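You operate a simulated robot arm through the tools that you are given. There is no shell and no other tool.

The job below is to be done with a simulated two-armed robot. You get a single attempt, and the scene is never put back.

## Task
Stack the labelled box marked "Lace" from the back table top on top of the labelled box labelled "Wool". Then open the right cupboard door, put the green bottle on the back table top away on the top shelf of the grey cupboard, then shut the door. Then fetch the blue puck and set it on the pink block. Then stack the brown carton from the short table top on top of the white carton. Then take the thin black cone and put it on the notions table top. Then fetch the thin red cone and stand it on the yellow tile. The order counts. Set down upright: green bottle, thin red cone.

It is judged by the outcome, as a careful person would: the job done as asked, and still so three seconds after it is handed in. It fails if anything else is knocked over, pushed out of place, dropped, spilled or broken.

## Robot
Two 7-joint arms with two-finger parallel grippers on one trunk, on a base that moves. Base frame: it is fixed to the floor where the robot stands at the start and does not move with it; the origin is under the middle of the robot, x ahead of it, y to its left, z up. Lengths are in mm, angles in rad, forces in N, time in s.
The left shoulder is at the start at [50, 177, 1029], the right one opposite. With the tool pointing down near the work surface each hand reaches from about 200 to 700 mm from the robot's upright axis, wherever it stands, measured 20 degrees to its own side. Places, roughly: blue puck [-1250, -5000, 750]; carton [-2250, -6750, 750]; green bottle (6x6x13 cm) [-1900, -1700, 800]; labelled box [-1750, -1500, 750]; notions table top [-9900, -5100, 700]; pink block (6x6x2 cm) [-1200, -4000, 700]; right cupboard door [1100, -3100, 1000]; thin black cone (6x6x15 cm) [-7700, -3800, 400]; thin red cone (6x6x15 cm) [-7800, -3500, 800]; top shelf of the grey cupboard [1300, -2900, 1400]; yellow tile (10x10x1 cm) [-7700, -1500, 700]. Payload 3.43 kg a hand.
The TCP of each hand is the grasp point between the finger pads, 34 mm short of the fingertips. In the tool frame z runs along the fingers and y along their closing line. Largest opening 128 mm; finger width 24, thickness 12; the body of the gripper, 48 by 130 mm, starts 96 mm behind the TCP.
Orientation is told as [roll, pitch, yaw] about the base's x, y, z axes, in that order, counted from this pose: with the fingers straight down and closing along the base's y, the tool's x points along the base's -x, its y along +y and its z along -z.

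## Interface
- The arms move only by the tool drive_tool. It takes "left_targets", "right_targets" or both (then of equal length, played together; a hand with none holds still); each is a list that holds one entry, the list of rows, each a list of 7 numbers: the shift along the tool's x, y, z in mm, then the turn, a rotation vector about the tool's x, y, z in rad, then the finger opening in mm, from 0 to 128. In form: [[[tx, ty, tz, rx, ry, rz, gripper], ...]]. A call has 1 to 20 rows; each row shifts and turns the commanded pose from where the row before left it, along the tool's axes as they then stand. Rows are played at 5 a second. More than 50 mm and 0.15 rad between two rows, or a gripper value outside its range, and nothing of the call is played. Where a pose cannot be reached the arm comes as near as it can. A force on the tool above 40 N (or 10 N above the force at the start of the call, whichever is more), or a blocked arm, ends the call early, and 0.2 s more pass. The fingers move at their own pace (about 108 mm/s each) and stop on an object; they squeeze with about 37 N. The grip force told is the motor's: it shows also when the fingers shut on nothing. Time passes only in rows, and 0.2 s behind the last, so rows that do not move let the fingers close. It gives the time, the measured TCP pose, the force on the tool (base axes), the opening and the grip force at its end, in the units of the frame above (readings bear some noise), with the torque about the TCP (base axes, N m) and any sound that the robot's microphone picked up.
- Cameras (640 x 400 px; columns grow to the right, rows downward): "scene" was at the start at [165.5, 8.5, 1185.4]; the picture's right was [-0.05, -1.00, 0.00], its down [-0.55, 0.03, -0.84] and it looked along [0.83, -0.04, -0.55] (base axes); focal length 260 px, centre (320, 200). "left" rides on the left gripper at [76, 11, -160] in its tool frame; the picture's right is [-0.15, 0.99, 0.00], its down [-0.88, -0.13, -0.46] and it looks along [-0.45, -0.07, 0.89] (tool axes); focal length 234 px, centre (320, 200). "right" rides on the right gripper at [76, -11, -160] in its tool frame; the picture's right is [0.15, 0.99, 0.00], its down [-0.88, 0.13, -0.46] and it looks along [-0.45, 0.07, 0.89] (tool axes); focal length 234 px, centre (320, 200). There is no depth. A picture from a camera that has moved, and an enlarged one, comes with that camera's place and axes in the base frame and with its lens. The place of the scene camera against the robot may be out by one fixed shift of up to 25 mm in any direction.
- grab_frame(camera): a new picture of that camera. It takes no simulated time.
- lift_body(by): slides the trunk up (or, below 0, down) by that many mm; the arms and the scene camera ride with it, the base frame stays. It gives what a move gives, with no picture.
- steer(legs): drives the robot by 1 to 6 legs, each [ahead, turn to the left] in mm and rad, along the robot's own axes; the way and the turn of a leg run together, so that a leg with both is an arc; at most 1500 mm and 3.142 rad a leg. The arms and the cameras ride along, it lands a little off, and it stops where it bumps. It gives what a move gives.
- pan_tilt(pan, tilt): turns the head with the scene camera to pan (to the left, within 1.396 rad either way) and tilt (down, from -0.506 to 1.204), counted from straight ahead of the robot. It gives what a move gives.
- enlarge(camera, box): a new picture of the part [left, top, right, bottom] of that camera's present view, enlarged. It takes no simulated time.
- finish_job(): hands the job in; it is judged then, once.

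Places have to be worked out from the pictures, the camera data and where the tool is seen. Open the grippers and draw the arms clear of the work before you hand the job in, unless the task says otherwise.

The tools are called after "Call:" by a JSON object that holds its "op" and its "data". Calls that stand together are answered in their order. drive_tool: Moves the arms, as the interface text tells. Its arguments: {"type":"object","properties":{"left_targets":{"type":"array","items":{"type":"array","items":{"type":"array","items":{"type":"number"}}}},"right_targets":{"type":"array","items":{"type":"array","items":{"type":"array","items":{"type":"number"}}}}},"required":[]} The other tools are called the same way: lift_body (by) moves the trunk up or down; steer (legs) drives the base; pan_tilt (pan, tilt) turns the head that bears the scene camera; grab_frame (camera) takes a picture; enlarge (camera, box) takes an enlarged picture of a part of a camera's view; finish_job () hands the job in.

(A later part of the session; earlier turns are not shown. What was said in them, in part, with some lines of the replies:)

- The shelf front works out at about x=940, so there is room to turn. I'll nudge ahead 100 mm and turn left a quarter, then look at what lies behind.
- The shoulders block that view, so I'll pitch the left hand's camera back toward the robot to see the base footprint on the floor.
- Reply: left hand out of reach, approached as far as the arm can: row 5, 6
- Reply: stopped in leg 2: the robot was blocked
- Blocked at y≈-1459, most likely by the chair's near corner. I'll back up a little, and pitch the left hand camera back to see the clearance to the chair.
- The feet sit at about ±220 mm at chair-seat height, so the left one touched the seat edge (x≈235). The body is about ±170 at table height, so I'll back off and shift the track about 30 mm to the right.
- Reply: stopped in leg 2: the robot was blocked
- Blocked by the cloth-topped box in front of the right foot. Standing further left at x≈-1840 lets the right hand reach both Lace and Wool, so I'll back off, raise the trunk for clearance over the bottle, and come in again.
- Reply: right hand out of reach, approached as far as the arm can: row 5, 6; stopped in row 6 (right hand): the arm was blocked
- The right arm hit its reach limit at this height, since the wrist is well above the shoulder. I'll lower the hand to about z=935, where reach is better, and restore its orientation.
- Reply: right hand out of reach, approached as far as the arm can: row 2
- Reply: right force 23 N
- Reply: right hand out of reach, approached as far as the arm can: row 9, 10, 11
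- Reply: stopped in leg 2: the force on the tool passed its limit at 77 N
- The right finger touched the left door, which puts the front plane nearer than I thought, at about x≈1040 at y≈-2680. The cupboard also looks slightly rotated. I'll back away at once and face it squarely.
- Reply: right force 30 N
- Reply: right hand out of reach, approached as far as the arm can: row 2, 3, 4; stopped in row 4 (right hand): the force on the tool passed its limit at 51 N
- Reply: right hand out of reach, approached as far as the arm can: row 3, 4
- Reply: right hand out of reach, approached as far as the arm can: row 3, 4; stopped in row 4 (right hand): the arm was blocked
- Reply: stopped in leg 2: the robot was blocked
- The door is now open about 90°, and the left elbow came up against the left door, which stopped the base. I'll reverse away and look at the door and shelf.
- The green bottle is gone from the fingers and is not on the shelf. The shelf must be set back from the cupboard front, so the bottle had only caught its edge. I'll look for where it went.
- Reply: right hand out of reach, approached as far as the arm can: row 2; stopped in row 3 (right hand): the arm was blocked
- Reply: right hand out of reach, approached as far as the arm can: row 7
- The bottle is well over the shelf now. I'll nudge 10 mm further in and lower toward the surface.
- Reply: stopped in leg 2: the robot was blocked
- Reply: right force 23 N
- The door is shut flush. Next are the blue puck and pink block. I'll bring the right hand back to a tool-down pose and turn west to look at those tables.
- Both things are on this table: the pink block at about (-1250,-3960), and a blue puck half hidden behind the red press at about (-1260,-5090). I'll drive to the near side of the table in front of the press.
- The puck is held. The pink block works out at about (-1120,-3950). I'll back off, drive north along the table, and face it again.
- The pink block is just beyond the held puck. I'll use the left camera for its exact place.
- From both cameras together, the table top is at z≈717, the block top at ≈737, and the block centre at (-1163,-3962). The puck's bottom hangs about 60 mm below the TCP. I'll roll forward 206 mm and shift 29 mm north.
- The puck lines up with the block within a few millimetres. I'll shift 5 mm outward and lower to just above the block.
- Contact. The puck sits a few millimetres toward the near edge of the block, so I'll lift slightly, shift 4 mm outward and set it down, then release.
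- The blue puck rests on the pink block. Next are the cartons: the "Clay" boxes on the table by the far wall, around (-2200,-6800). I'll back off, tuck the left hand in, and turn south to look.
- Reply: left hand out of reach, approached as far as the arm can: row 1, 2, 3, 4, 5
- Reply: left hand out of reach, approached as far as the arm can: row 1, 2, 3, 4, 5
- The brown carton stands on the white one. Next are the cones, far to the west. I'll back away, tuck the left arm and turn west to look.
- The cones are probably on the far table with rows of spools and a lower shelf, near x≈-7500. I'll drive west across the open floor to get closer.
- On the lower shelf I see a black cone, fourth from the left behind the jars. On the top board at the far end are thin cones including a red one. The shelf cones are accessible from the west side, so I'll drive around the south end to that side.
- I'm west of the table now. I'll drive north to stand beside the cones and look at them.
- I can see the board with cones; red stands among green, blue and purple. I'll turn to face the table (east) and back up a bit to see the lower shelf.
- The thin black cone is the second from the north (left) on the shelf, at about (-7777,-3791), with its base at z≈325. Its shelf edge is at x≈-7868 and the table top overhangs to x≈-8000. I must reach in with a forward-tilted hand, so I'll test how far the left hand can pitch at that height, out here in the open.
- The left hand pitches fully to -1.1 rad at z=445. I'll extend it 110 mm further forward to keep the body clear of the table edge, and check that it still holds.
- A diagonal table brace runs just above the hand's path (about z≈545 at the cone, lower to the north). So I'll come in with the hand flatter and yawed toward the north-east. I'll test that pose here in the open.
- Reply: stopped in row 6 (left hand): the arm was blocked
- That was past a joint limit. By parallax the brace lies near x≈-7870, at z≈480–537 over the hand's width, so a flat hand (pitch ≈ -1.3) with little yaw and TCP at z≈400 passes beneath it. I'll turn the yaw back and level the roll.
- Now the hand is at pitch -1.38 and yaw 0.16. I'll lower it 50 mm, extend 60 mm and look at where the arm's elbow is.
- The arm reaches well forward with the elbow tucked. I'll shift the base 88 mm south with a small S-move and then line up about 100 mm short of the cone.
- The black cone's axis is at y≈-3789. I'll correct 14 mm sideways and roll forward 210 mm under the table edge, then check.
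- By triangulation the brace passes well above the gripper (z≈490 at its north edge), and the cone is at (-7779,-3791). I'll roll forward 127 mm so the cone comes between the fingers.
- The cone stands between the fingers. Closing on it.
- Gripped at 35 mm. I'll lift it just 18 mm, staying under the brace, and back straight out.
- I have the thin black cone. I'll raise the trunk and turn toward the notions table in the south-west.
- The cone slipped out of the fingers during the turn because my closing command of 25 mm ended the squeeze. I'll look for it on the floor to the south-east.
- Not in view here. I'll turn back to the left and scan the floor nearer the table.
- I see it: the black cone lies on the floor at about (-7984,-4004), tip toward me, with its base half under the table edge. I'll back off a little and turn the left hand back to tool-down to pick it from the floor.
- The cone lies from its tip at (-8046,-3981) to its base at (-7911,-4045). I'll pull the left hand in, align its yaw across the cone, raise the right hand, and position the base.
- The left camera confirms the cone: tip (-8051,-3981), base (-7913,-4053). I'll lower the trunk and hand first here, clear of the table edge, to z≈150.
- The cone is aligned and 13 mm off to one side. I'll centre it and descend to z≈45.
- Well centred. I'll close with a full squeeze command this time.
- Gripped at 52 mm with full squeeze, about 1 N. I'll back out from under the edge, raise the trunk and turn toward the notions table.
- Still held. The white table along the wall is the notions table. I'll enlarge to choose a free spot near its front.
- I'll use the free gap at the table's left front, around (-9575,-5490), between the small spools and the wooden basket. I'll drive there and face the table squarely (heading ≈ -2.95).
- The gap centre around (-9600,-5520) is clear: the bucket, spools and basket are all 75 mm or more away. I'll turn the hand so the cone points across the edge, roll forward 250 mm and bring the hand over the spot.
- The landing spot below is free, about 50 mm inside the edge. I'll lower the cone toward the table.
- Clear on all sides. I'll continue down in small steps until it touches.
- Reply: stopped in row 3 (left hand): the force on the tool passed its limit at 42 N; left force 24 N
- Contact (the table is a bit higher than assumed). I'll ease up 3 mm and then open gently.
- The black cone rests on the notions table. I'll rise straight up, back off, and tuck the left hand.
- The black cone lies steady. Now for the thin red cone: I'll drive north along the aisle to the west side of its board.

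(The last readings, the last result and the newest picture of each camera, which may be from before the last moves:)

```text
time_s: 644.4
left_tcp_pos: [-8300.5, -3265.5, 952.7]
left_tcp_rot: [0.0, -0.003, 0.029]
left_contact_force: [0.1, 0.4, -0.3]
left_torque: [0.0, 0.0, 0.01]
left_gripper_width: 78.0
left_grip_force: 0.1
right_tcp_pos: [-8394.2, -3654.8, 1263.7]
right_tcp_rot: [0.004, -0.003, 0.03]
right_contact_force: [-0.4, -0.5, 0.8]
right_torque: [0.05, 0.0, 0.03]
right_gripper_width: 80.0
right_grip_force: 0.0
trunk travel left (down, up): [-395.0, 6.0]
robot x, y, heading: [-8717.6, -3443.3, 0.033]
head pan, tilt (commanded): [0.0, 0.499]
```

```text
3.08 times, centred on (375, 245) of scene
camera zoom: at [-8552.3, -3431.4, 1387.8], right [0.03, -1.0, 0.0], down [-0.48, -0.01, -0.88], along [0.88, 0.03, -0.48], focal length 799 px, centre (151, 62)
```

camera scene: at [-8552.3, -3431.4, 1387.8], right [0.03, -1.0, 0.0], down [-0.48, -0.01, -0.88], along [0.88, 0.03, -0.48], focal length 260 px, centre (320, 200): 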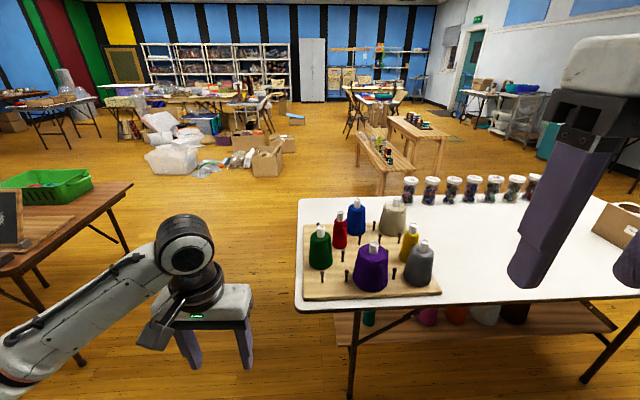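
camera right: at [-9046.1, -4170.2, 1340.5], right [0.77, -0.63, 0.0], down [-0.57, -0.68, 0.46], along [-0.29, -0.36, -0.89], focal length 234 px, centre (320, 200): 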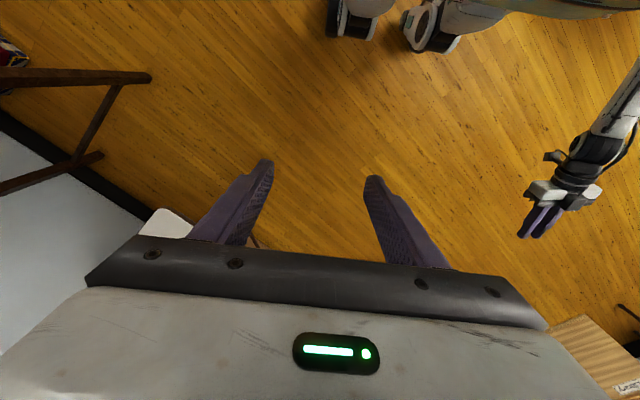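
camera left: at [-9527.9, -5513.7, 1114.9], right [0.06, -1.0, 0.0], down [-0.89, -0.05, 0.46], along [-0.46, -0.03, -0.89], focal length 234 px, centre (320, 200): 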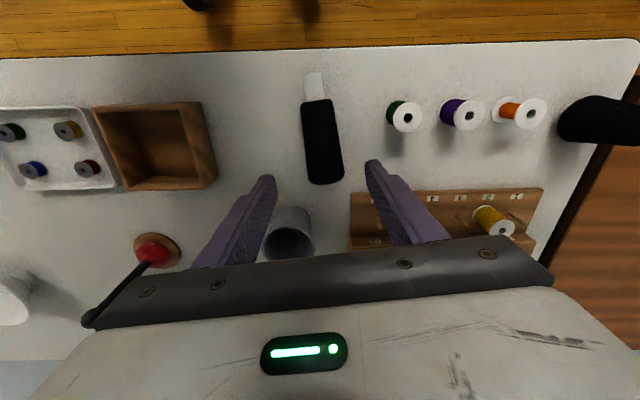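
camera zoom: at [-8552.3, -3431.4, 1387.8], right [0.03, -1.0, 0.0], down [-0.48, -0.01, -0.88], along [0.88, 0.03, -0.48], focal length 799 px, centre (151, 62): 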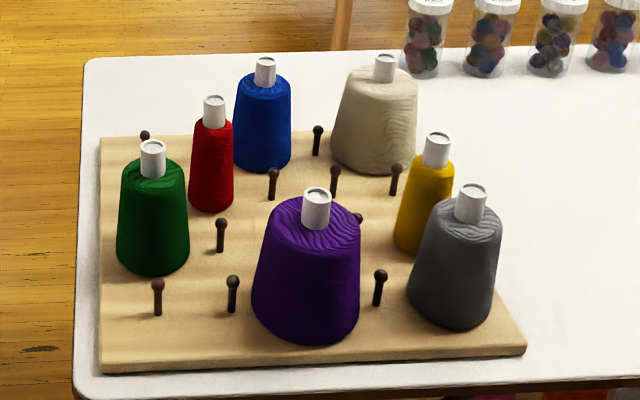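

The thin red cone stands on a peg board at about (-7750,-3482), tube top at z≈903. I'll raise the left hand, drive in closer, then come over the cone from above to grip its white tube.

Call:
{"op": "drive_tool", "data": {"left_targets": [[[0, 0, -45, 0, 0, 0, 60], [0, 0, -45, 0, 0, 0, 60], [0, 0, -20, 0, 0, 0, 60]]]}}

Call:
{"op": "steer", "data": {"legs": [[0, -0.51], [455, 0], [0, 0.48]]}}

Call:
{"op": "drive_tool", "data": {"left_targets": [[[-45, 2, 0, 0, 0, 0, 60], [-45, 2, 0, 0, 0, 0, 60], [-40, 2, 0, 0, 0, 0, 60]]]}}

Call:
{"op": "grab_frame", "data": {"camera": "left"}}

Call:
{"op": "grab_frame", "data": {"camera": "scene"}}

```text
time_s: 645.2
left_tcp_pos: [-8302.9, -3266.9, 1064.9]
left_tcp_rot: [0.0, -0.005, 0.031]
left_contact_force: [0.1, 0.3, 0.4]
left_torque: [0.04, 0.01, 0.02]
left_gripper_width: 60.1
left_grip_force: 0.1
right_tcp_pos: [-8393.4, -3653.1, 1263.3]
right_tcp_rot: [0.005, -0.006, 0.03]
right_contact_force: [-0.1, 0.6, 0.5]
right_torque: [-0.01, 0.0, 0.01]
right_gripper_width: 80.0
right_grip_force: 0.0
trunk travel left (down, up): [-395.0, 6.0]
robot x, y, heading: [-8721.8, -3448.0, 0.034]
head pan, tilt (commanded): [0.0, 0.499]
```

```text
time_s: 650.8
left_tcp_pos: [-7896.6, -3493.4, 1064.5]
left_tcp_rot: [0.001, -0.004, -0.011]
left_contact_force: [1.2, -0.2, 0.3]
left_torque: [-0.03, -0.05, 0.0]
left_gripper_width: 59.9
left_grip_force: 0.0
right_tcp_pos: [-8003.8, -3876.6, 1263.3]
right_tcp_rot: [0.006, -0.005, -0.013]
right_contact_force: [-0.4, -0.3, 0.0]
right_torque: [0.0, 0.01, 0.04]
right_gripper_width: 80.0
right_grip_force: 0.0
trunk travel left (down, up): [-395.0, 6.0]
robot x, y, heading: [-8321.0, -3659.6, -0.011]
head pan, tilt (commanded): [0.0, 0.499]
```

```text
time_s: 651.6
left_tcp_pos: [-7766.9, -3490.2, 1063.3]
left_tcp_rot: [-0.002, -0.003, -0.012]
left_contact_force: [-0.1, -0.6, -0.9]
left_torque: [0.03, 0.03, 0.0]
left_gripper_width: 60.0
left_grip_force: 0.1
right_tcp_pos: [-8002.8, -3877.4, 1263.3]
right_tcp_rot: [0.005, -0.004, -0.013]
right_contact_force: [0.1, -0.1, 0.5]
right_torque: [0.03, 0.01, 0.0]
right_gripper_width: 80.1
right_grip_force: 0.1
trunk travel left (down, up): [-395.0, 6.0]
robot x, y, heading: [-8321.2, -3660.2, -0.01]
head pan, tilt (commanded): [0.0, 0.499]
```

```text
taken
camera left: at [-7841.6, -3478.6, 1223.7], right [0.16, 0.99, 0.0], down [0.88, -0.14, 0.46], along [0.45, -0.07, -0.89], focal length 234 px, centre (320, 200)
```

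left: 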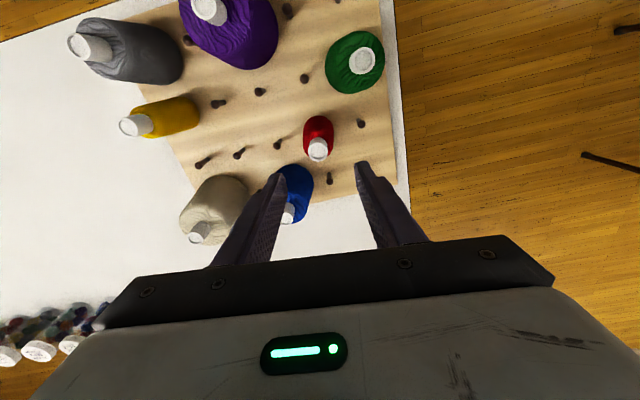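

```text
taken
camera scene: at [-8154.1, -3648.6, 1387.7], right [-0.01, -1.0, 0.0], down [-0.48, 0.01, -0.88], along [0.88, -0.01, -0.48], focal length 260 px, centre (320, 200)
```

scene: 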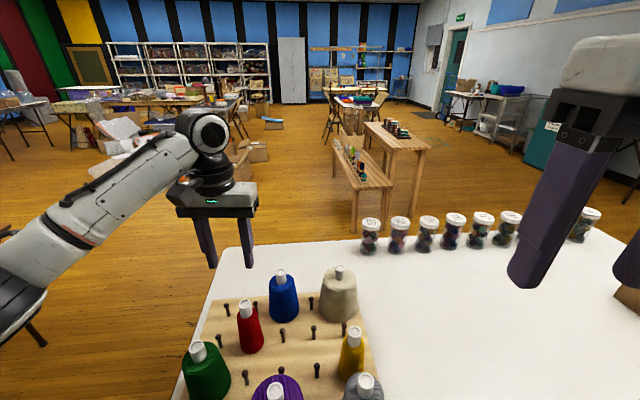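

Both cameras put the red cone's tube top at (-7757,-3491,903). I'll centre over it and lower to just above, then check.

Call:
{"op": "drive_tool", "data": {"left_targets": [[[-10, 0, 40, 0, 0, 0, 60], [0, 0, 40, 0, 0, 0, 60], [0, 0, 25, 0, 0, 0, 60], [0, 0, 0, 0, 0, 0, 60]]]}}

Call:
{"op": "grab_frame", "data": {"camera": "left"}}

```text
time_s: 652.6
left_tcp_pos: [-7757.5, -3490.9, 959.4]
left_tcp_rot: [0.0, -0.004, -0.011]
left_contact_force: [-0.6, 0.2, 0.7]
left_torque: [-0.01, -0.01, -0.01]
left_gripper_width: 60.0
left_grip_force: 0.0
right_tcp_pos: [-8005.2, -3878.1, 1262.5]
right_tcp_rot: [0.005, -0.006, -0.013]
right_contact_force: [0.3, -0.2, -0.2]
right_torque: [0.02, 0.01, 0.02]
right_gripper_width: 80.2
right_grip_force: 0.0
trunk travel left (down, up): [-395.0, 6.0]
robot x, y, heading: [-8321.2, -3661.0, -0.017]
head pan, tilt (commanded): [0.0, 0.499]
```

```text
taken
camera left: at [-7832.4, -3479.2, 1119.0], right [0.16, 0.99, 0.0], down [0.88, -0.14, 0.46], along [0.45, -0.07, -0.89], focal length 234 px, centre (320, 200)
```

left: 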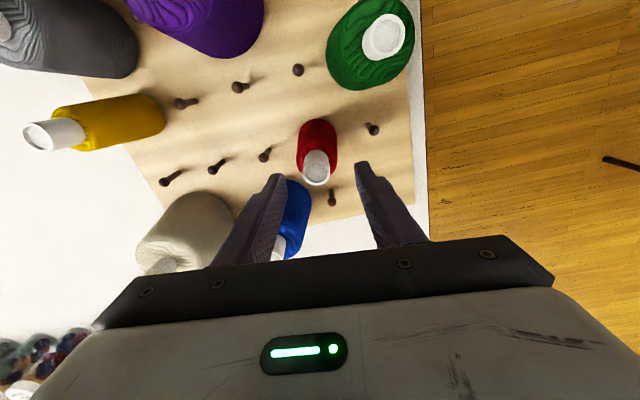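

Call:
{"op": "drive_tool", "data": {"left_targets": [[[-8, -3, 0, 0, 0, 0, 60], [0, 0, 30, 0, 0, 0, 60], [0, 0, 0, 0, 0, 0, 60]]]}}

Call:
{"op": "enlarge", "data": {"camera": "left", "box": [220, 90, 420, 250]}}

Call:
{"op": "enlarge", "data": {"camera": "scene", "box": [170, 200, 330, 400]}}

```text
time_s: 653.4
left_tcp_pos: [-7749.2, -3493.0, 929.9]
left_tcp_rot: [0.001, -0.006, -0.011]
left_contact_force: [0.1, -0.6, 0.0]
left_torque: [-0.01, -0.01, -0.01]
left_gripper_width: 60.2
left_grip_force: 0.0
right_tcp_pos: [-8003.9, -3877.2, 1263.0]
right_tcp_rot: [0.006, -0.004, -0.011]
right_contact_force: [0.3, -0.2, 0.1]
right_torque: [0.03, -0.02, 0.01]
right_gripper_width: 79.9
right_grip_force: 0.0
trunk travel left (down, up): [-395.0, 6.0]
robot x, y, heading: [-8322.8, -3659.1, -0.013]
head pan, tilt (commanded): [0.0, 0.499]
```

```text
2.50 times, centred on (320, 170) of left
camera zoom: at [-7824.3, -3482.0, 1089.6], right [0.16, 0.99, 0.0], down [0.88, -0.14, 0.46], along [0.45, -0.07, -0.89], focal length 585 px, centre (320, 275)
```

zoom: 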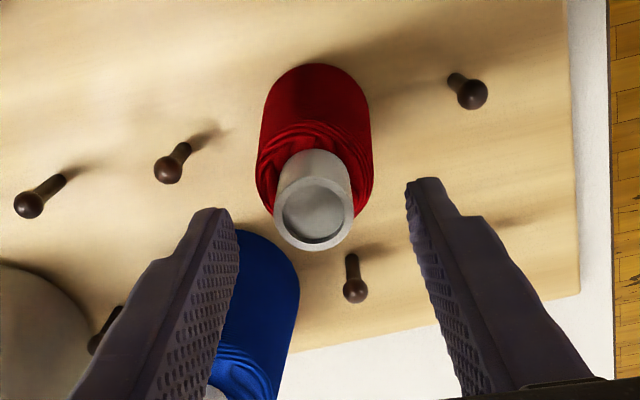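

```text
2.00 times, centred on (250, 300) of scene
camera zoom: at [-8154.9, -3648.4, 1387.9], right [-0.01, -1.0, 0.0], down [-0.48, 0.01, -0.88], along [0.88, -0.01, -0.48], focal length 519 px, centre (460, 0)
```

zoom: 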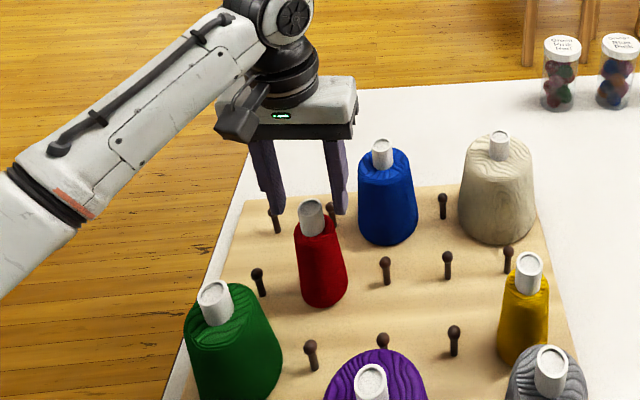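

Call:
{"op": "drive_tool", "data": {"left_targets": [[[4, -2, 9, 0, 0, 0, 60], [0, 0, 9, 0, 0, 0, 60], [0, 0, 0, 0, 0, 0, 60]]]}}

Call:
{"op": "enlarge", "data": {"camera": "left", "box": [220, 90, 420, 250]}}

```text
time_s: 654.2
left_tcp_pos: [-7753.4, -3495.7, 911.8]
left_tcp_rot: [0.0, -0.005, -0.01]
left_contact_force: [-0.1, -0.5, 0.0]
left_torque: [-0.01, -0.03, -0.03]
left_gripper_width: 60.0
left_grip_force: 0.1
right_tcp_pos: [-8004.9, -3877.7, 1263.4]
right_tcp_rot: [0.005, -0.005, -0.012]
right_contact_force: [0.5, -1.0, 0.3]
right_torque: [0.0, -0.02, 0.01]
right_gripper_width: 80.1
right_grip_force: 0.2
trunk travel left (down, up): [-395.0, 6.0]
robot x, y, heading: [-8325.7, -3659.1, -0.011]
head pan, tilt (commanded): [0.0, 0.499]
```

```text
2.50 times, centred on (320, 170) of left
camera zoom: at [-7828.1, -3483.9, 1071.6], right [0.16, 0.99, 0.0], down [0.88, -0.14, 0.46], along [0.45, -0.07, -0.89], focal length 585 px, centre (320, 275)
```

zoom: 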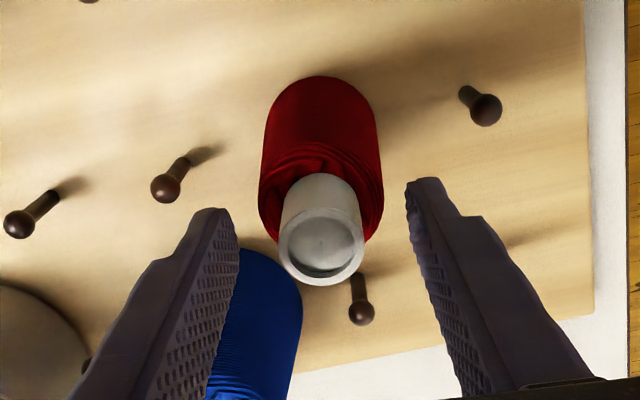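

The tube is exactly under the TCP. I'll lower 5 mm more and close firmly.

Call:
{"op": "drive_tool", "data": {"left_targets": [[[0, 0, 5, 0, 0, 0, 60], [0, 0, 0, 0, 0, 0, 45], [0, 0, 0, 0, 0, 0, 30], [0, 0, 0, 0, 0, 0, 10], [0, 0, 0, 0, 0, 0, 0], [0, 0, 0, 0, 0, 0, 0]]]}}

Call:
{"op": "enlarge", "data": {"camera": "left", "box": [220, 90, 420, 250]}}

```text
time_s: 655.6
left_tcp_pos: [-7751.2, -3495.8, 906.9]
left_tcp_rot: [0.001, -0.003, -0.011]
left_contact_force: [-0.8, 0.9, 0.4]
left_torque: [-0.03, 0.08, -0.01]
left_gripper_width: 45.0
left_grip_force: 36.6
right_tcp_pos: [-8005.7, -3877.6, 1262.8]
right_tcp_rot: [0.006, -0.006, -0.013]
right_contact_force: [-0.4, 0.1, -0.5]
right_torque: [0.03, 0.02, 0.04]
right_gripper_width: 80.1
right_grip_force: 0.1
trunk travel left (down, up): [-395.0, 6.0]
robot x, y, heading: [-8323.4, -3659.5, -0.009]
head pan, tilt (commanded): [0.0, 0.499]
```

```text
2.50 times, centred on (320, 170) of left
camera zoom: at [-7827.8, -3483.5, 1067.1], right [0.16, 0.99, 0.0], down [0.88, -0.14, 0.46], along [0.45, -0.07, -0.89], focal length 585 px, centre (320, 275)
```

zoom: 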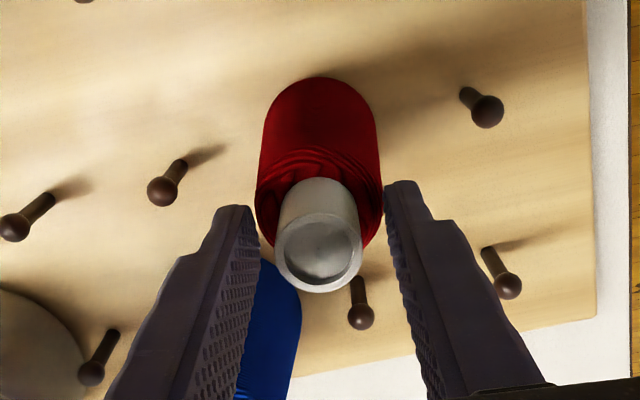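

The fingers caught the yarn's shoulder (45 mm) rather than the tube. A deeper grip on the body is more secure, so I'll open, go 65 mm lower and close again.

Call:
{"op": "drive_tool", "data": {"left_targets": [[[0, 0, 0, 0, 0, 0, 60], [0, 0, 0, 0, 0, 0, 68], [0, 0, 0, 0, 0, 0, 68], [0, 0, 25, 0, 0, 0, 68], [0, 0, 25, 0, 0, 0, 68], [0, 0, 15, 0, 0, 0, 68], [0, 0, 0, 0, 0, 0, 68]]]}}

Call:
{"op": "enlarge", "data": {"camera": "left", "box": [220, 90, 420, 250]}}

```text
time_s: 657.2
left_tcp_pos: [-7752.4, -3493.9, 842.8]
left_tcp_rot: [-0.001, -0.005, -0.012]
left_contact_force: [-0.4, -0.3, -0.1]
left_torque: [0.02, -0.04, -0.03]
left_gripper_width: 68.0
left_grip_force: 0.1
right_tcp_pos: [-8003.8, -3877.1, 1263.2]
right_tcp_rot: [0.005, -0.005, -0.011]
right_contact_force: [-0.7, -0.2, 0.1]
right_torque: [-0.02, 0.02, 0.0]
right_gripper_width: 79.8
right_grip_force: 0.0
trunk travel left (down, up): [-395.0, 6.0]
robot x, y, heading: [-8324.0, -3658.1, -0.016]
head pan, tilt (commanded): [0.0, 0.499]
```

```text
2.50 times, centred on (320, 170) of left
camera zoom: at [-7827.4, -3483.1, 1002.5], right [0.16, 0.99, 0.0], down [0.88, -0.14, 0.46], along [0.45, -0.07, -0.89], focal length 585 px, centre (320, 275)
```

zoom: 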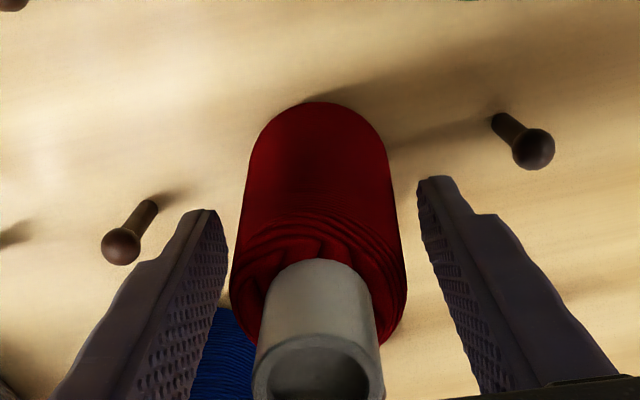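

Good clearance all round. Closing firmly and lifting off the peg.

Call:
{"op": "drive_tool", "data": {"left_targets": [[[0, 0, 0, 0, 0, 0, 55], [0, 0, 0, 0, 0, 0, 40], [0, 0, 0, 0, 0, 0, 10], [0, 0, 0, 0, 0, 0, 0], [0, 0, 0, 0, 0, 0, 0]]]}}

Call:
{"op": "drive_tool", "data": {"left_targets": [[[0, 0, -20, 0, 0, 0, 0], [0, 0, -30, 0, 0, 0, 0], [0, 0, -40, 0, 0, 0, 0], [0, 0, -40, 0, 0, 0, 0], [0, 0, 0, 0, 0, 0, 0]]]}}

Call:
{"op": "grab_frame", "data": {"camera": "scene"}}

Call:
{"op": "grab_frame", "data": {"camera": "left"}}

```text
time_s: 658.4
left_tcp_pos: [-7751.1, -3495.9, 842.5]
left_tcp_rot: [0.0, -0.005, -0.009]
left_contact_force: [0.5, 0.1, -0.3]
left_torque: [0.01, 0.0, -0.02]
left_gripper_width: 52.2
left_grip_force: 37.0
right_tcp_pos: [-8004.8, -3877.8, 1262.3]
right_tcp_rot: [0.004, -0.004, -0.012]
right_contact_force: [-0.1, 0.5, -0.3]
right_torque: [-0.03, 0.04, 0.0]
right_gripper_width: 79.8
right_grip_force: 0.1
trunk travel left (down, up): [-395.0, 6.0]
robot x, y, heading: [-8323.7, -3658.7, -0.009]
head pan, tilt (commanded): [0.0, 0.499]
```

```text
time_s: 659.6
left_tcp_pos: [-7751.2, -3494.2, 972.8]
left_tcp_rot: [-0.001, -0.004, -0.01]
left_contact_force: [-0.1, 0.2, -0.9]
left_torque: [0.03, 0.03, 0.06]
left_gripper_width: 52.5
left_grip_force: 37.0
right_tcp_pos: [-8003.7, -3877.3, 1263.4]
right_tcp_rot: [0.006, -0.003, -0.012]
right_contact_force: [0.9, -0.6, -0.6]
right_torque: [0.0, 0.03, -0.03]
right_gripper_width: 80.0
right_grip_force: 0.0
trunk travel left (down, up): [-395.0, 6.0]
robot x, y, heading: [-8322.1, -3661.0, -0.01]
head pan, tilt (commanded): [0.0, 0.499]
```

```text
taken
camera scene: at [-8154.5, -3648.2, 1387.8], right [-0.01, -1.0, 0.0], down [-0.48, 0.01, -0.88], along [0.88, -0.01, -0.48], focal length 260 px, centre (320, 200)
```

scene: 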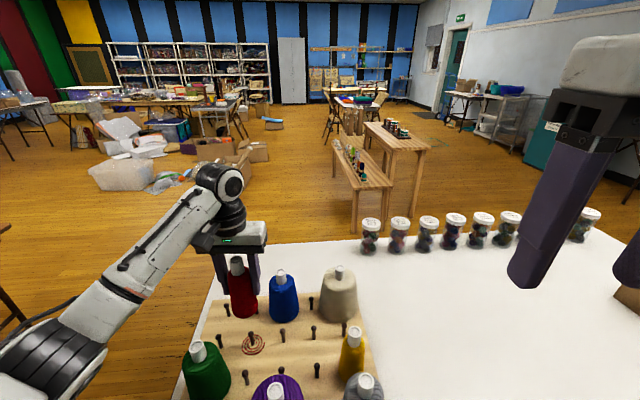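

```text
taken
camera left: at [-7826.5, -3482.9, 1132.6], right [0.16, 0.99, 0.0], down [0.88, -0.14, 0.46], along [0.45, -0.07, -0.89], focal length 234 px, centre (320, 200)
```

left: 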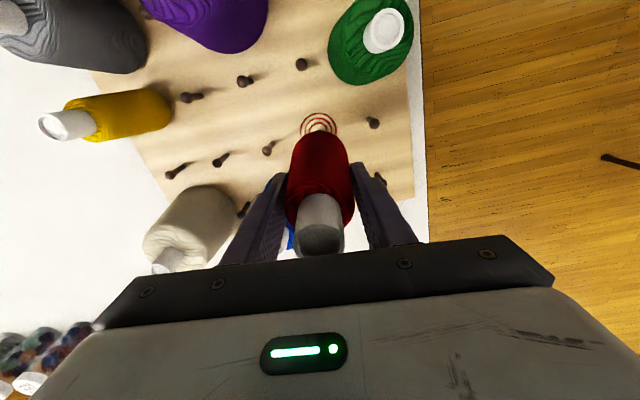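

The red cone is off its peg and firmly held. I'll raise it another 70 mm to clear the other cones, back away, and look north for the yellow tile.

Call:
{"op": "drive_tool", "data": {"left_targets": [[[0, 0, -40, 0, 0, 0, 0], [0, 0, -35, 0, 0, 0, 0], [0, 0, 0, 0, 0, 0, 0]]]}}

Call:
{"op": "steer", "data": {"legs": [[-400, 0], [0, 1.3]]}}

Call:
{"op": "pan_tilt", "data": {"pan": 0.0, "tilt": 0.4}}

Call:
{"op": "grab_frame", "data": {"camera": "scene"}}

```text
time_s: 660.4
left_tcp_pos: [-7752.4, -3493.0, 1047.8]
left_tcp_rot: [0.0, -0.003, -0.011]
left_contact_force: [0.8, 0.0, -1.2]
left_torque: [0.01, -0.02, 0.0]
left_gripper_width: 52.0
left_grip_force: 36.8
right_tcp_pos: [-8002.8, -3877.1, 1263.1]
right_tcp_rot: [0.005, -0.004, -0.012]
right_contact_force: [0.0, -0.6, 0.1]
right_torque: [-0.01, -0.03, -0.02]
right_gripper_width: 79.8
right_grip_force: 0.0
trunk travel left (down, up): [-395.0, 6.0]
robot x, y, heading: [-8321.8, -3660.4, -0.015]
head pan, tilt (commanded): [0.0, 0.499]
```

```text
time_s: 666.1
left_tcp_pos: [-8734.8, -3061.2, 1047.3]
left_tcp_rot: [0.002, -0.005, 1.31]
left_contact_force: [0.4, -0.3, -1.2]
left_torque: [-0.02, -0.01, 0.0]
left_gripper_width: 52.3
left_grip_force: 37.0
right_tcp_pos: [-8424.4, -3400.6, 1263.8]
right_tcp_rot: [0.006, -0.005, 1.311]
right_contact_force: [-0.7, 0.0, -0.2]
right_torque: [0.0, -0.02, 0.02]
right_gripper_width: 80.0
right_grip_force: 0.1
trunk travel left (down, up): [-395.0, 6.0]
robot x, y, heading: [-8715.4, -3651.6, 1.304]
head pan, tilt (commanded): [0.0, 0.499]
```

```text
time_s: 666.8
left_tcp_pos: [-8734.2, -3061.1, 1048.1]
left_tcp_rot: [-0.001, -0.004, 1.311]
left_contact_force: [-0.2, -1.0, -0.8]
left_torque: [0.03, -0.01, 0.0]
left_gripper_width: 52.3
left_grip_force: 36.9
right_tcp_pos: [-8423.7, -3400.8, 1263.2]
right_tcp_rot: [0.006, -0.004, 1.312]
right_contact_force: [0.3, 0.3, -0.4]
right_torque: [0.01, -0.02, -0.03]
right_gripper_width: 80.1
right_grip_force: 0.0
trunk travel left (down, up): [-395.0, 6.0]
robot x, y, heading: [-8715.3, -3651.8, 1.312]
head pan, tilt (commanded): [0.0, 0.4]
```

```text
taken
camera scene: at [-8665.2, -3484.6, 1396.9], right [0.97, -0.26, 0.0], down [-0.1, -0.38, -0.92], along [0.24, 0.89, -0.39], focal length 260 px, centre (320, 200)
```

scene: 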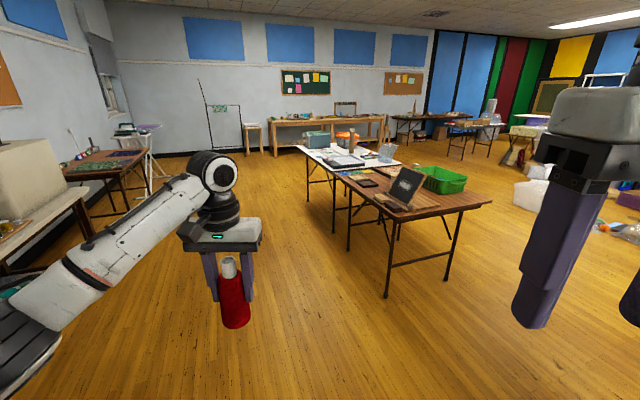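

Call:
{"op": "enlarge", "data": {"camera": "scene", "box": [280, 120, 500, 240]}}

```text
2.91 times, centred on (390, 180) of scene
camera zoom: at [-8665.2, -3484.6, 1396.9], right [0.97, -0.26, 0.0], down [-0.1, -0.38, -0.92], along [0.24, 0.89, -0.39], focal length 755 px, centre (116, 258)
```

zoom: 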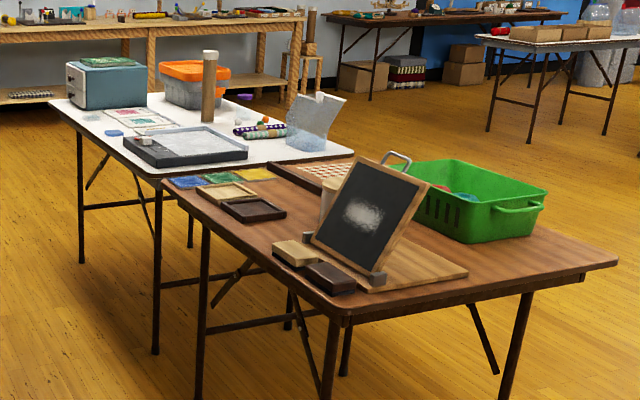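

The yellow tile lies at the north-west end of the brown table, third in a row of blue, green and yellow tiles, at about (-7662,-1422). I'll drive up the aisle to the west side of that table and face it.

Call:
{"op": "steer", "data": {"legs": [[0, 0.183], [1500, 0], [550, 0], [0, -1.49]]}}

Call:
{"op": "pan_tilt", "data": {"pan": 0.1, "tilt": 0.5}}

Call:
{"op": "grab_frame", "data": {"camera": "scene"}}

```text
time_s: 681.4
left_tcp_pos: [-8030.9, -1409.1, 1047.8]
left_tcp_rot: [-0.001, -0.004, 0.019]
left_contact_force: [-1.2, 0.0, -0.1]
left_torque: [0.02, 0.0, 0.02]
left_gripper_width: 52.0
left_grip_force: 37.1
right_tcp_pos: [-8272.3, -1800.1, 1264.0]
right_tcp_rot: [0.006, -0.004, 0.018]
right_contact_force: [0.2, 0.1, 0.0]
right_torque: [0.0, 0.0, -0.01]
right_gripper_width: 80.1
right_grip_force: 0.0
trunk travel left (down, up): [-395.0, 6.0]
robot x, y, heading: [-8596.7, -1594.4, 0.019]
head pan, tilt (commanded): [0.0, 0.4]
```

```text
time_s: 682.1
left_tcp_pos: [-8031.9, -1409.6, 1047.8]
left_tcp_rot: [0.001, -0.003, 0.019]
left_contact_force: [0.2, 0.1, -0.7]
left_torque: [0.0, -0.01, -0.02]
left_gripper_width: 51.8
left_grip_force: 36.8
right_tcp_pos: [-8270.5, -1800.5, 1262.8]
right_tcp_rot: [0.005, -0.005, 0.019]
right_contact_force: [0.4, -0.5, 0.7]
right_torque: [0.0, 0.01, 0.01]
right_gripper_width: 79.9
right_grip_force: 0.0
trunk travel left (down, up): [-395.0, 6.0]
robot x, y, heading: [-8596.1, -1591.2, 0.018]
head pan, tilt (commanded): [0.099, 0.499]
```

```text
taken
camera scene: at [-8429.1, -1567.3, 1387.8], right [0.12, -0.99, 0.0], down [-0.48, -0.06, -0.88], along [0.87, 0.1, -0.48], focal length 260 px, centre (320, 200)
```

scene: 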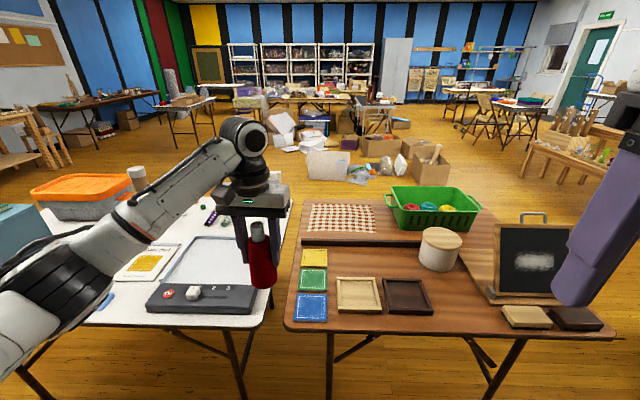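

Call:
{"op": "enlarge", "data": {"camera": "scene", "box": [230, 200, 450, 340]}}

```text
2.86 times, centred on (340, 270) of scene
camera zoom: at [-8429.1, -1567.3, 1387.8], right [0.12, -0.99, 0.0], down [-0.48, -0.06, -0.88], along [0.87, 0.1, -0.48], focal length 742 px, centre (263, 0)
```

zoom: 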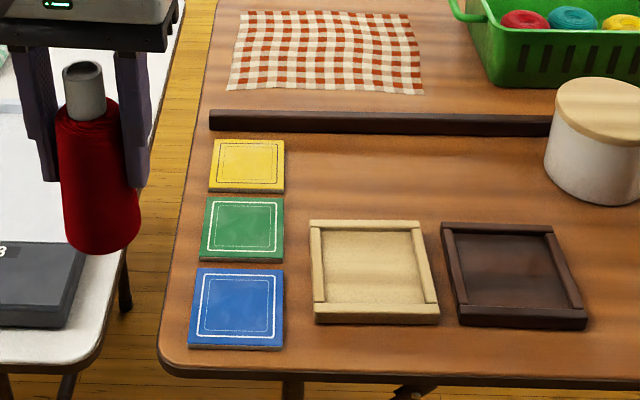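

The tile's centre is at about (-7683,-1460). I'll move in with a slight S so the held cone comes above it.

Call:
{"op": "steer", "data": {"legs": [[0, -0.165], [350, 0], [0, 0.15]]}}

Call:
{"op": "grab_frame", "data": {"camera": "left"}}

Call:
{"op": "grab_frame", "data": {"camera": "scene"}}

```text
time_s: 685.7
left_tcp_pos: [-7676.2, -1471.1, 1047.5]
left_tcp_rot: [-0.001, -0.003, -0.001]
left_contact_force: [1.2, 0.3, -1.8]
left_torque: [0.0, 0.02, 0.01]
left_gripper_width: 52.0
left_grip_force: 37.3
right_tcp_pos: [-7925.5, -1859.0, 1263.3]
right_tcp_rot: [0.004, -0.005, -0.001]
right_contact_force: [-0.3, 0.3, -0.8]
right_torque: [0.0, 0.0, 0.02]
right_gripper_width: 80.2
right_grip_force: 0.0
trunk travel left (down, up): [-395.0, 6.0]
robot x, y, heading: [-8245.1, -1644.4, -0.002]
head pan, tilt (commanded): [0.099, 0.499]
```

```text
taken
camera left: at [-7752.5, -1461.1, 1207.8], right [0.15, 0.99, 0.0], down [0.88, -0.13, 0.46], along [0.45, -0.07, -0.89], focal length 234 px, centre (320, 200)
```

left: 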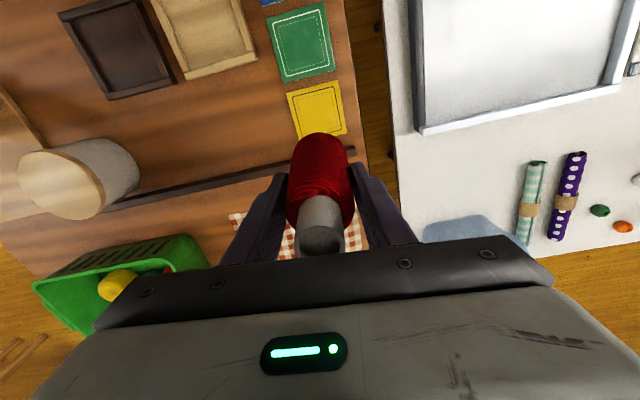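

```text
taken
camera scene: at [-8078.0, -1622.8, 1387.8], right [0.1, -1.0, 0.0], down [-0.48, -0.05, -0.88], along [0.87, 0.09, -0.48], focal length 260 px, centre (320, 200)
```

scene: 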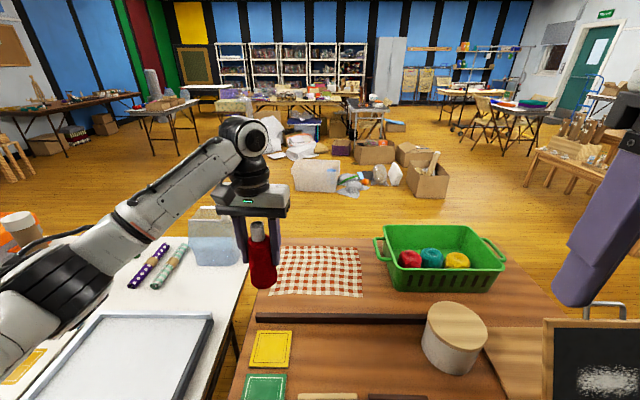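

By the left camera the tile's centre is at (-7701,-1474). I'll shift back 25 mm and lower partway, then re-check the alignment.

Call:
{"op": "drive_tool", "data": {"left_targets": [[[25, -3, 0, 0, 0, 0, 0], [0, 0, 40, 0, 0, 0, 0], [0, 0, 40, 0, 0, 0, 0], [0, 0, 40, 0, 0, 0, 0], [0, 0, 0, 0, 0, 0, 0]]]}}

Call:
{"op": "grab_frame", "data": {"camera": "left"}}

Call:
{"op": "enlarge", "data": {"camera": "scene", "box": [200, 220, 360, 400]}}

```text
time_s: 686.9
left_tcp_pos: [-7702.4, -1475.8, 927.4]
left_tcp_rot: [0.001, -0.003, 0.0]
left_contact_force: [-0.7, 0.0, -0.4]
left_torque: [0.02, 0.0, 0.01]
left_gripper_width: 51.8
left_grip_force: 37.1
right_tcp_pos: [-7925.6, -1859.5, 1262.4]
right_tcp_rot: [0.006, -0.006, 0.0]
right_contact_force: [0.0, 0.1, -0.1]
right_torque: [0.01, 0.02, -0.02]
right_gripper_width: 80.0
right_grip_force: 0.0
trunk travel left (down, up): [-395.0, 6.0]
robot x, y, heading: [-8248.6, -1642.4, -0.005]
head pan, tilt (commanded): [0.099, 0.499]
```

```text
taken
camera left: at [-7778.7, -1465.5, 1087.5], right [0.15, 0.99, 0.0], down [0.88, -0.13, 0.46], along [0.46, -0.07, -0.89], focal length 234 px, centre (320, 200)
```

left: 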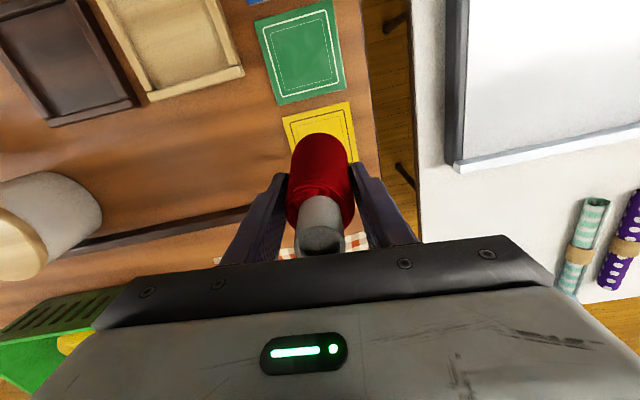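

```text
2.22 times, centred on (280, 310) of scene
camera zoom: at [-8078.2, -1623.4, 1387.9], right [0.1, -1.0, 0.0], down [-0.48, -0.05, -0.88], along [0.87, 0.09, -0.48], focal length 577 px, centre (409, -44)
```

zoom: 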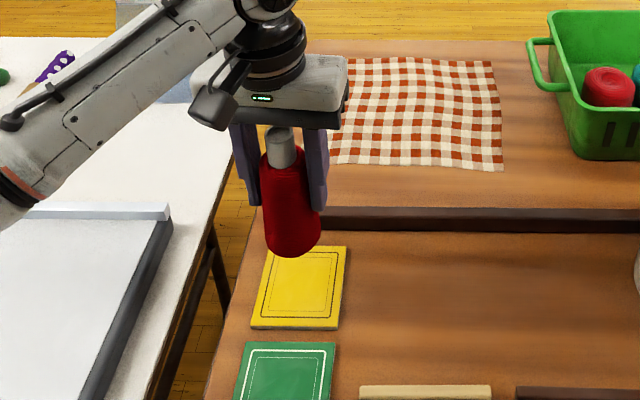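

Combining both views, the tile's centre is at about (-7694,-1474). I'll shift 8 mm outward and lower close to the tile.

Call:
{"op": "drive_tool", "data": {"left_targets": [[[-8, 1, 0, 0, 0, 0, 0], [0, 0, 35, 0, 0, 0, 0], [0, 0, 30, 0, 0, 0, 0], [0, 0, 0, 0, 0, 0, 0]]]}}

Call:
{"op": "grab_frame", "data": {"camera": "left"}}

Call:
{"op": "enlarge", "data": {"camera": "scene", "box": [220, 260, 340, 400]}}

```text
time_s: 687.9
left_tcp_pos: [-7694.5, -1472.8, 862.9]
left_tcp_rot: [0.0, -0.006, 0.0]
left_contact_force: [-0.9, -0.7, 0.1]
left_torque: [0.02, 0.03, 0.0]
left_gripper_width: 51.9
left_grip_force: 37.6
right_tcp_pos: [-7924.5, -1859.5, 1263.8]
right_tcp_rot: [0.005, -0.005, 0.001]
right_contact_force: [-0.1, -0.3, 0.5]
right_torque: [0.01, 0.01, -0.01]
right_gripper_width: 79.9
right_grip_force: 0.0
trunk travel left (down, up): [-395.0, 6.0]
robot x, y, heading: [-8248.6, -1646.1, -0.001]
head pan, tilt (commanded): [0.099, 0.499]
```

```text
taken
camera left: at [-7770.0, -1462.2, 1022.5], right [0.15, 0.99, 0.0], down [0.88, -0.13, 0.46], along [0.45, -0.07, -0.89], focal length 234 px, centre (320, 200)
```

left: 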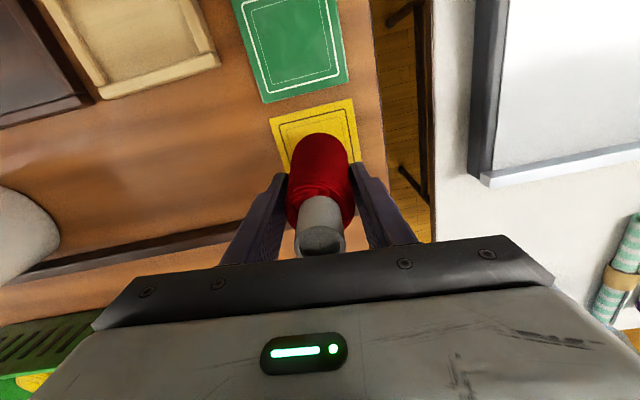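

```text
2.86 times, centred on (280, 330) of scene
camera zoom: at [-8078.1, -1623.3, 1387.8], right [0.1, -1.0, 0.0], down [-0.48, -0.05, -0.88], along [0.87, 0.09, -0.48], focal length 742 px, centre (434, -171)
```

zoom: 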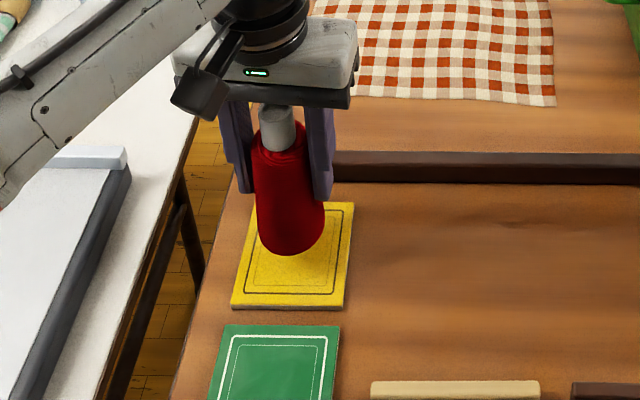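

The cone's base projects onto the tile's centre within 2–3 mm. I'll make that small correction and lower in steps to contact.

Call:
{"op": "drive_tool", "data": {"left_targets": [[[-2, -2, 10, 0, 0, 0, 0], [0, 0, 8, 0, 0, 0, 0], [0, 0, 2, 0, 0, 0, 0], [0, 0, 2, 0, 0, 0, 0], [0, 0, 0, 0, 0, 0, 0]]]}}

Call:
{"op": "enlarge", "data": {"camera": "scene", "box": [240, 280, 330, 370]}}

```text
time_s: 689.1
left_tcp_pos: [-7691.3, -1477.2, 839.7]
left_tcp_rot: [0.001, -0.003, 0.0]
left_contact_force: [0.3, -0.8, -1.2]
left_torque: [0.04, -0.01, 0.03]
left_gripper_width: 51.8
left_grip_force: 36.7
right_tcp_pos: [-7925.5, -1859.6, 1262.7]
right_tcp_rot: [0.007, -0.004, 0.003]
right_contact_force: [-0.8, -0.3, -0.3]
right_torque: [-0.04, 0.01, 0.03]
right_gripper_width: 80.1
right_grip_force: 0.1
trunk travel left (down, up): [-395.0, 6.0]
robot x, y, heading: [-8244.0, -1648.2, -0.004]
head pan, tilt (commanded): [0.099, 0.499]
```

```text
4.44 times, centred on (285, 325) of scene
camera zoom: at [-8078.0, -1623.4, 1387.8], right [0.1, -1.0, 0.0], down [-0.48, -0.05, -0.88], along [0.87, 0.09, -0.48], focal length 1154 px, centre (476, -356)
```

zoom: 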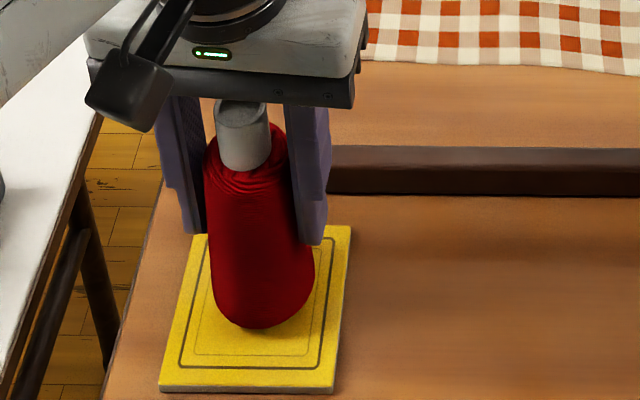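

Call:
{"op": "drive_tool", "data": {"left_targets": [[[0, 0, 2, 0, 0, 0, 0], [0, 0, 2, 0, 0, 0, 0], [0, 0, 0, 0, 0, 0, 0]]]}}

```text
time_s: 689.9
left_tcp_pos: [-7689.8, -1475.9, 836.0]
left_tcp_rot: [0.0, -0.004, 0.0]
left_contact_force: [0.7, -0.1, -0.8]
left_torque: [0.01, -0.01, -0.01]
left_gripper_width: 51.6
left_grip_force: 36.4
right_tcp_pos: [-7925.2, -1858.9, 1263.4]
right_tcp_rot: [0.005, -0.003, -0.002]
right_contact_force: [-1.0, -0.4, -0.5]
right_torque: [-0.01, 0.03, -0.03]
right_gripper_width: 80.2
right_grip_force: 0.0
trunk travel left (down, up): [-395.0, 6.0]
robot x, y, heading: [-8247.4, -1650.9, -0.002]
head pan, tilt (commanded): [0.099, 0.499]
```

No contact yet at z=836. I'll continue in 2 mm steps.

Call:
{"op": "drive_tool", "data": {"left_targets": [[[0, 0, 2, 0, 0, 0, 0], [0, 0, 2, 0, 0, 0, 0], [0, 0, 0, 0, 0, 0, 0]]]}}

Call:
{"op": "enlarge", "data": {"camera": "scene", "box": [240, 280, 330, 370]}}

```text
time_s: 690.7
left_tcp_pos: [-7690.3, -1476.1, 833.6]
left_tcp_rot: [-0.001, -0.007, 0.001]
left_contact_force: [-0.1, 0.9, 7.7]
left_torque: [0.15, 0.2, -0.04]
left_gripper_width: 51.8
left_grip_force: 37.5
right_tcp_pos: [-7925.3, -1859.7, 1263.6]
right_tcp_rot: [0.005, -0.006, -0.001]
right_contact_force: [1.0, -0.3, 0.0]
right_torque: [0.03, 0.01, 0.0]
right_gripper_width: 79.8
right_grip_force: 0.1
trunk travel left (down, up): [-395.0, 6.0]
robot x, y, heading: [-8248.0, -1642.1, -0.003]
head pan, tilt (commanded): [0.099, 0.499]
```

```text
4.44 times, centred on (285, 325) of scene
camera zoom: at [-8078.9, -1623.6, 1388.1], right [0.1, -1.0, 0.0], down [-0.48, -0.05, -0.88], along [0.87, 0.09, -0.48], focal length 1154 px, centre (476, -356)
```

zoom: 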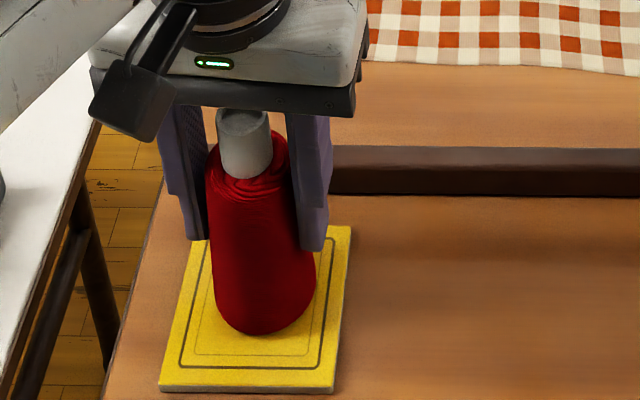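

Contact, and the base sits right on the tile's centre. I'll ease off slightly and open gradually.

Call:
{"op": "drive_tool", "data": {"left_targets": [[[0, 0, -1, 0, 0, 0, 0], [0, 0, 0, 0, 0, 0, 53], [0, 0, 0, 0, 0, 0, 56], [0, 0, 0, 0, 0, 0, 60], [0, 0, 0, 0, 0, 0, 66], [0, 0, 0, 0, 0, 0, 72], [0, 0, 0, 0, 0, 0, 72]]]}}

Call:
{"op": "enlarge", "data": {"camera": "scene", "box": [240, 280, 330, 370]}}

Call:
{"op": "grab_frame", "data": {"camera": "left"}}

```text
time_s: 692.3
left_tcp_pos: [-7690.5, -1476.4, 832.9]
left_tcp_rot: [0.0, -0.006, 0.001]
left_contact_force: [0.3, 0.7, 0.7]
left_torque: [0.0, -0.02, -0.04]
left_gripper_width: 71.9
left_grip_force: 0.1
right_tcp_pos: [-7924.4, -1859.5, 1263.6]
right_tcp_rot: [0.007, -0.007, 0.001]
right_contact_force: [-0.3, 0.3, -0.4]
right_torque: [0.02, 0.03, -0.03]
right_gripper_width: 80.0
right_grip_force: 0.0
trunk travel left (down, up): [-395.0, 6.0]
robot x, y, heading: [-8240.9, -1645.5, -0.003]
head pan, tilt (commanded): [0.099, 0.499]
```

```text
4.44 times, centred on (285, 325) of scene
camera zoom: at [-8078.1, -1623.4, 1387.8], right [0.1, -1.0, 0.0], down [-0.48, -0.05, -0.88], along [0.87, 0.09, -0.48], focal length 1154 px, centre (476, -356)
```

zoom: 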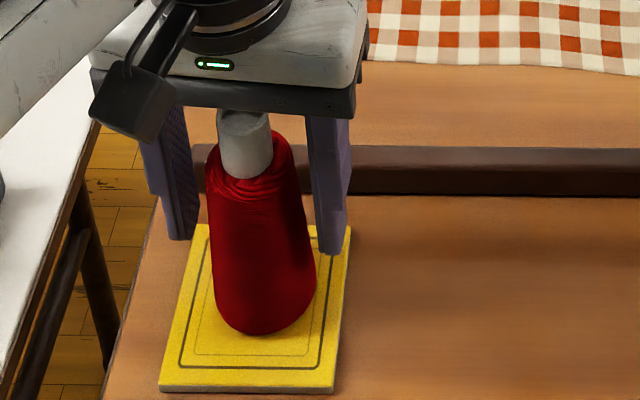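

```text
taken
camera left: at [-7767.0, -1465.5, 993.3], right [0.15, 0.99, 0.0], down [0.88, -0.13, 0.46], along [0.45, -0.07, -0.89], focal length 234 px, centre (320, 200)
```

left: 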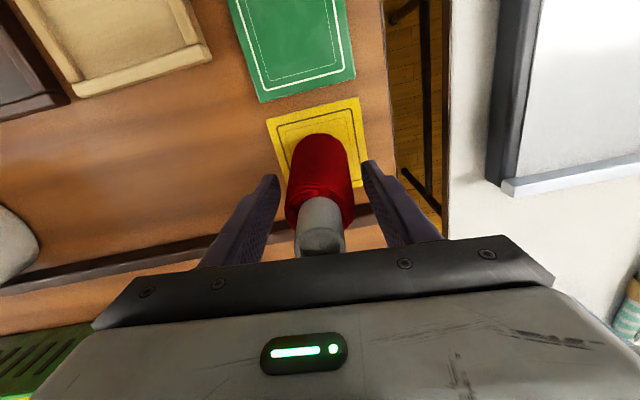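

The red cone stands upright on the yellow tile. I'll rise straight up well clear and back away.

Call:
{"op": "drive_tool", "data": {"left_targets": [[[0, 0, -25, 0, 0, 0, 76], [0, 0, -40, 0, 0, 0, 76], [0, 0, -45, 0, 0, 0, 76], [0, 0, -45, 0, 0, 0, 76], [0, 0, -30, 0, 0, 0, 76]]]}}

Call:
{"op": "steer", "data": {"legs": [[-400, 0]]}}

Call:
{"op": "enlarge", "data": {"camera": "scene", "box": [200, 180, 460, 340]}}

```text
time_s: 693.5
left_tcp_pos: [-7691.1, -1478.7, 1019.5]
left_tcp_rot: [0.001, -0.004, 0.001]
left_contact_force: [-0.2, -0.5, -0.2]
left_torque: [0.01, 0.0, -0.02]
left_gripper_width: 75.9
left_grip_force: 0.0
right_tcp_pos: [-7924.9, -1859.9, 1262.6]
right_tcp_rot: [0.005, -0.003, 0.001]
right_contact_force: [-0.2, 0.4, -0.5]
right_torque: [0.0, 0.01, 0.0]
right_gripper_width: 80.0
right_grip_force: 0.1
trunk travel left (down, up): [-395.0, 6.0]
robot x, y, heading: [-8245.1, -1640.7, -0.002]
head pan, tilt (commanded): [0.099, 0.499]
```

```text
time_s: 696.0
left_tcp_pos: [-8087.3, -1477.3, 1017.4]
left_tcp_rot: [0.0, -0.005, -0.005]
left_contact_force: [-0.1, -0.2, 0.6]
left_torque: [0.02, -0.03, 0.01]
left_gripper_width: 76.0
left_grip_force: 0.0
right_tcp_pos: [-8323.4, -1859.8, 1263.7]
right_tcp_rot: [0.006, -0.004, -0.005]
right_contact_force: [0.5, -0.2, 0.8]
right_torque: [-0.02, -0.05, 0.02]
right_gripper_width: 80.0
right_grip_force: 0.0
trunk travel left (down, up): [-395.0, 6.0]
robot x, y, heading: [-8643.9, -1640.6, -0.008]
head pan, tilt (commanded): [0.099, 0.499]
```

```text
2.46 times, centred on (330, 260) of scene
camera zoom: at [-8475.1, -1622.6, 1387.9], right [0.09, -1.0, 0.0], down [-0.48, -0.04, -0.88], along [0.87, 0.08, -0.48], focal length 639 px, centre (295, 52)
```

zoom: 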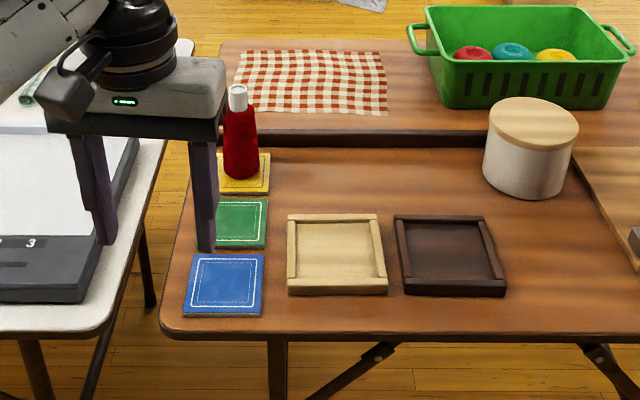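

All six steps are done: the red cone stands upright on the yellow tile, and both grippers are open and clear of the work. Handing the job in now.

Call:
{"op": "finish_job", "data": {}}

```text
The job is handed in.
```

I did all six steps in order and handed the job in, but I dropped two of the items on the floor along the way. Each was picked up and put where it belonged, but either drop could count against the result.

| Step | Outcome |
|---|---|
| Lace on Wool | Stacked squarely. |
| Green bottle in the cupboard | Upright on the top shelf, and the right door is shut. |
| Blue puck | Sits on the pink block. |
| Brown carton | Stacked on the white carton. |
| Thin black cone | On the notions table, lying on its side. |
| Thin red cone | Upright on the centre of the yellow tile. |

**The two drops:**
- **Green bottle:** on the first try I let go too near the shelf's front edge and it fell to the floor. It looked unharmed, and the second placing held.
- **Thin black cone:** it slipped from the fingers on the way to the notions table. I picked it up again and laid it down instead of standing it, since it was not on your upright list.

**Contacts along the way:**
- The base stopped against the chair by the shelves and the cloth-topped box under the back table.
- The hand hit the left cupboard door once, at 77 N, and my left elbow bumped the cupboard doors twice.
- A finger pressed lightly next to the orange puck.

I saw nothing knocked over or visibly moved by these, but I did not go back to check each one at the end.
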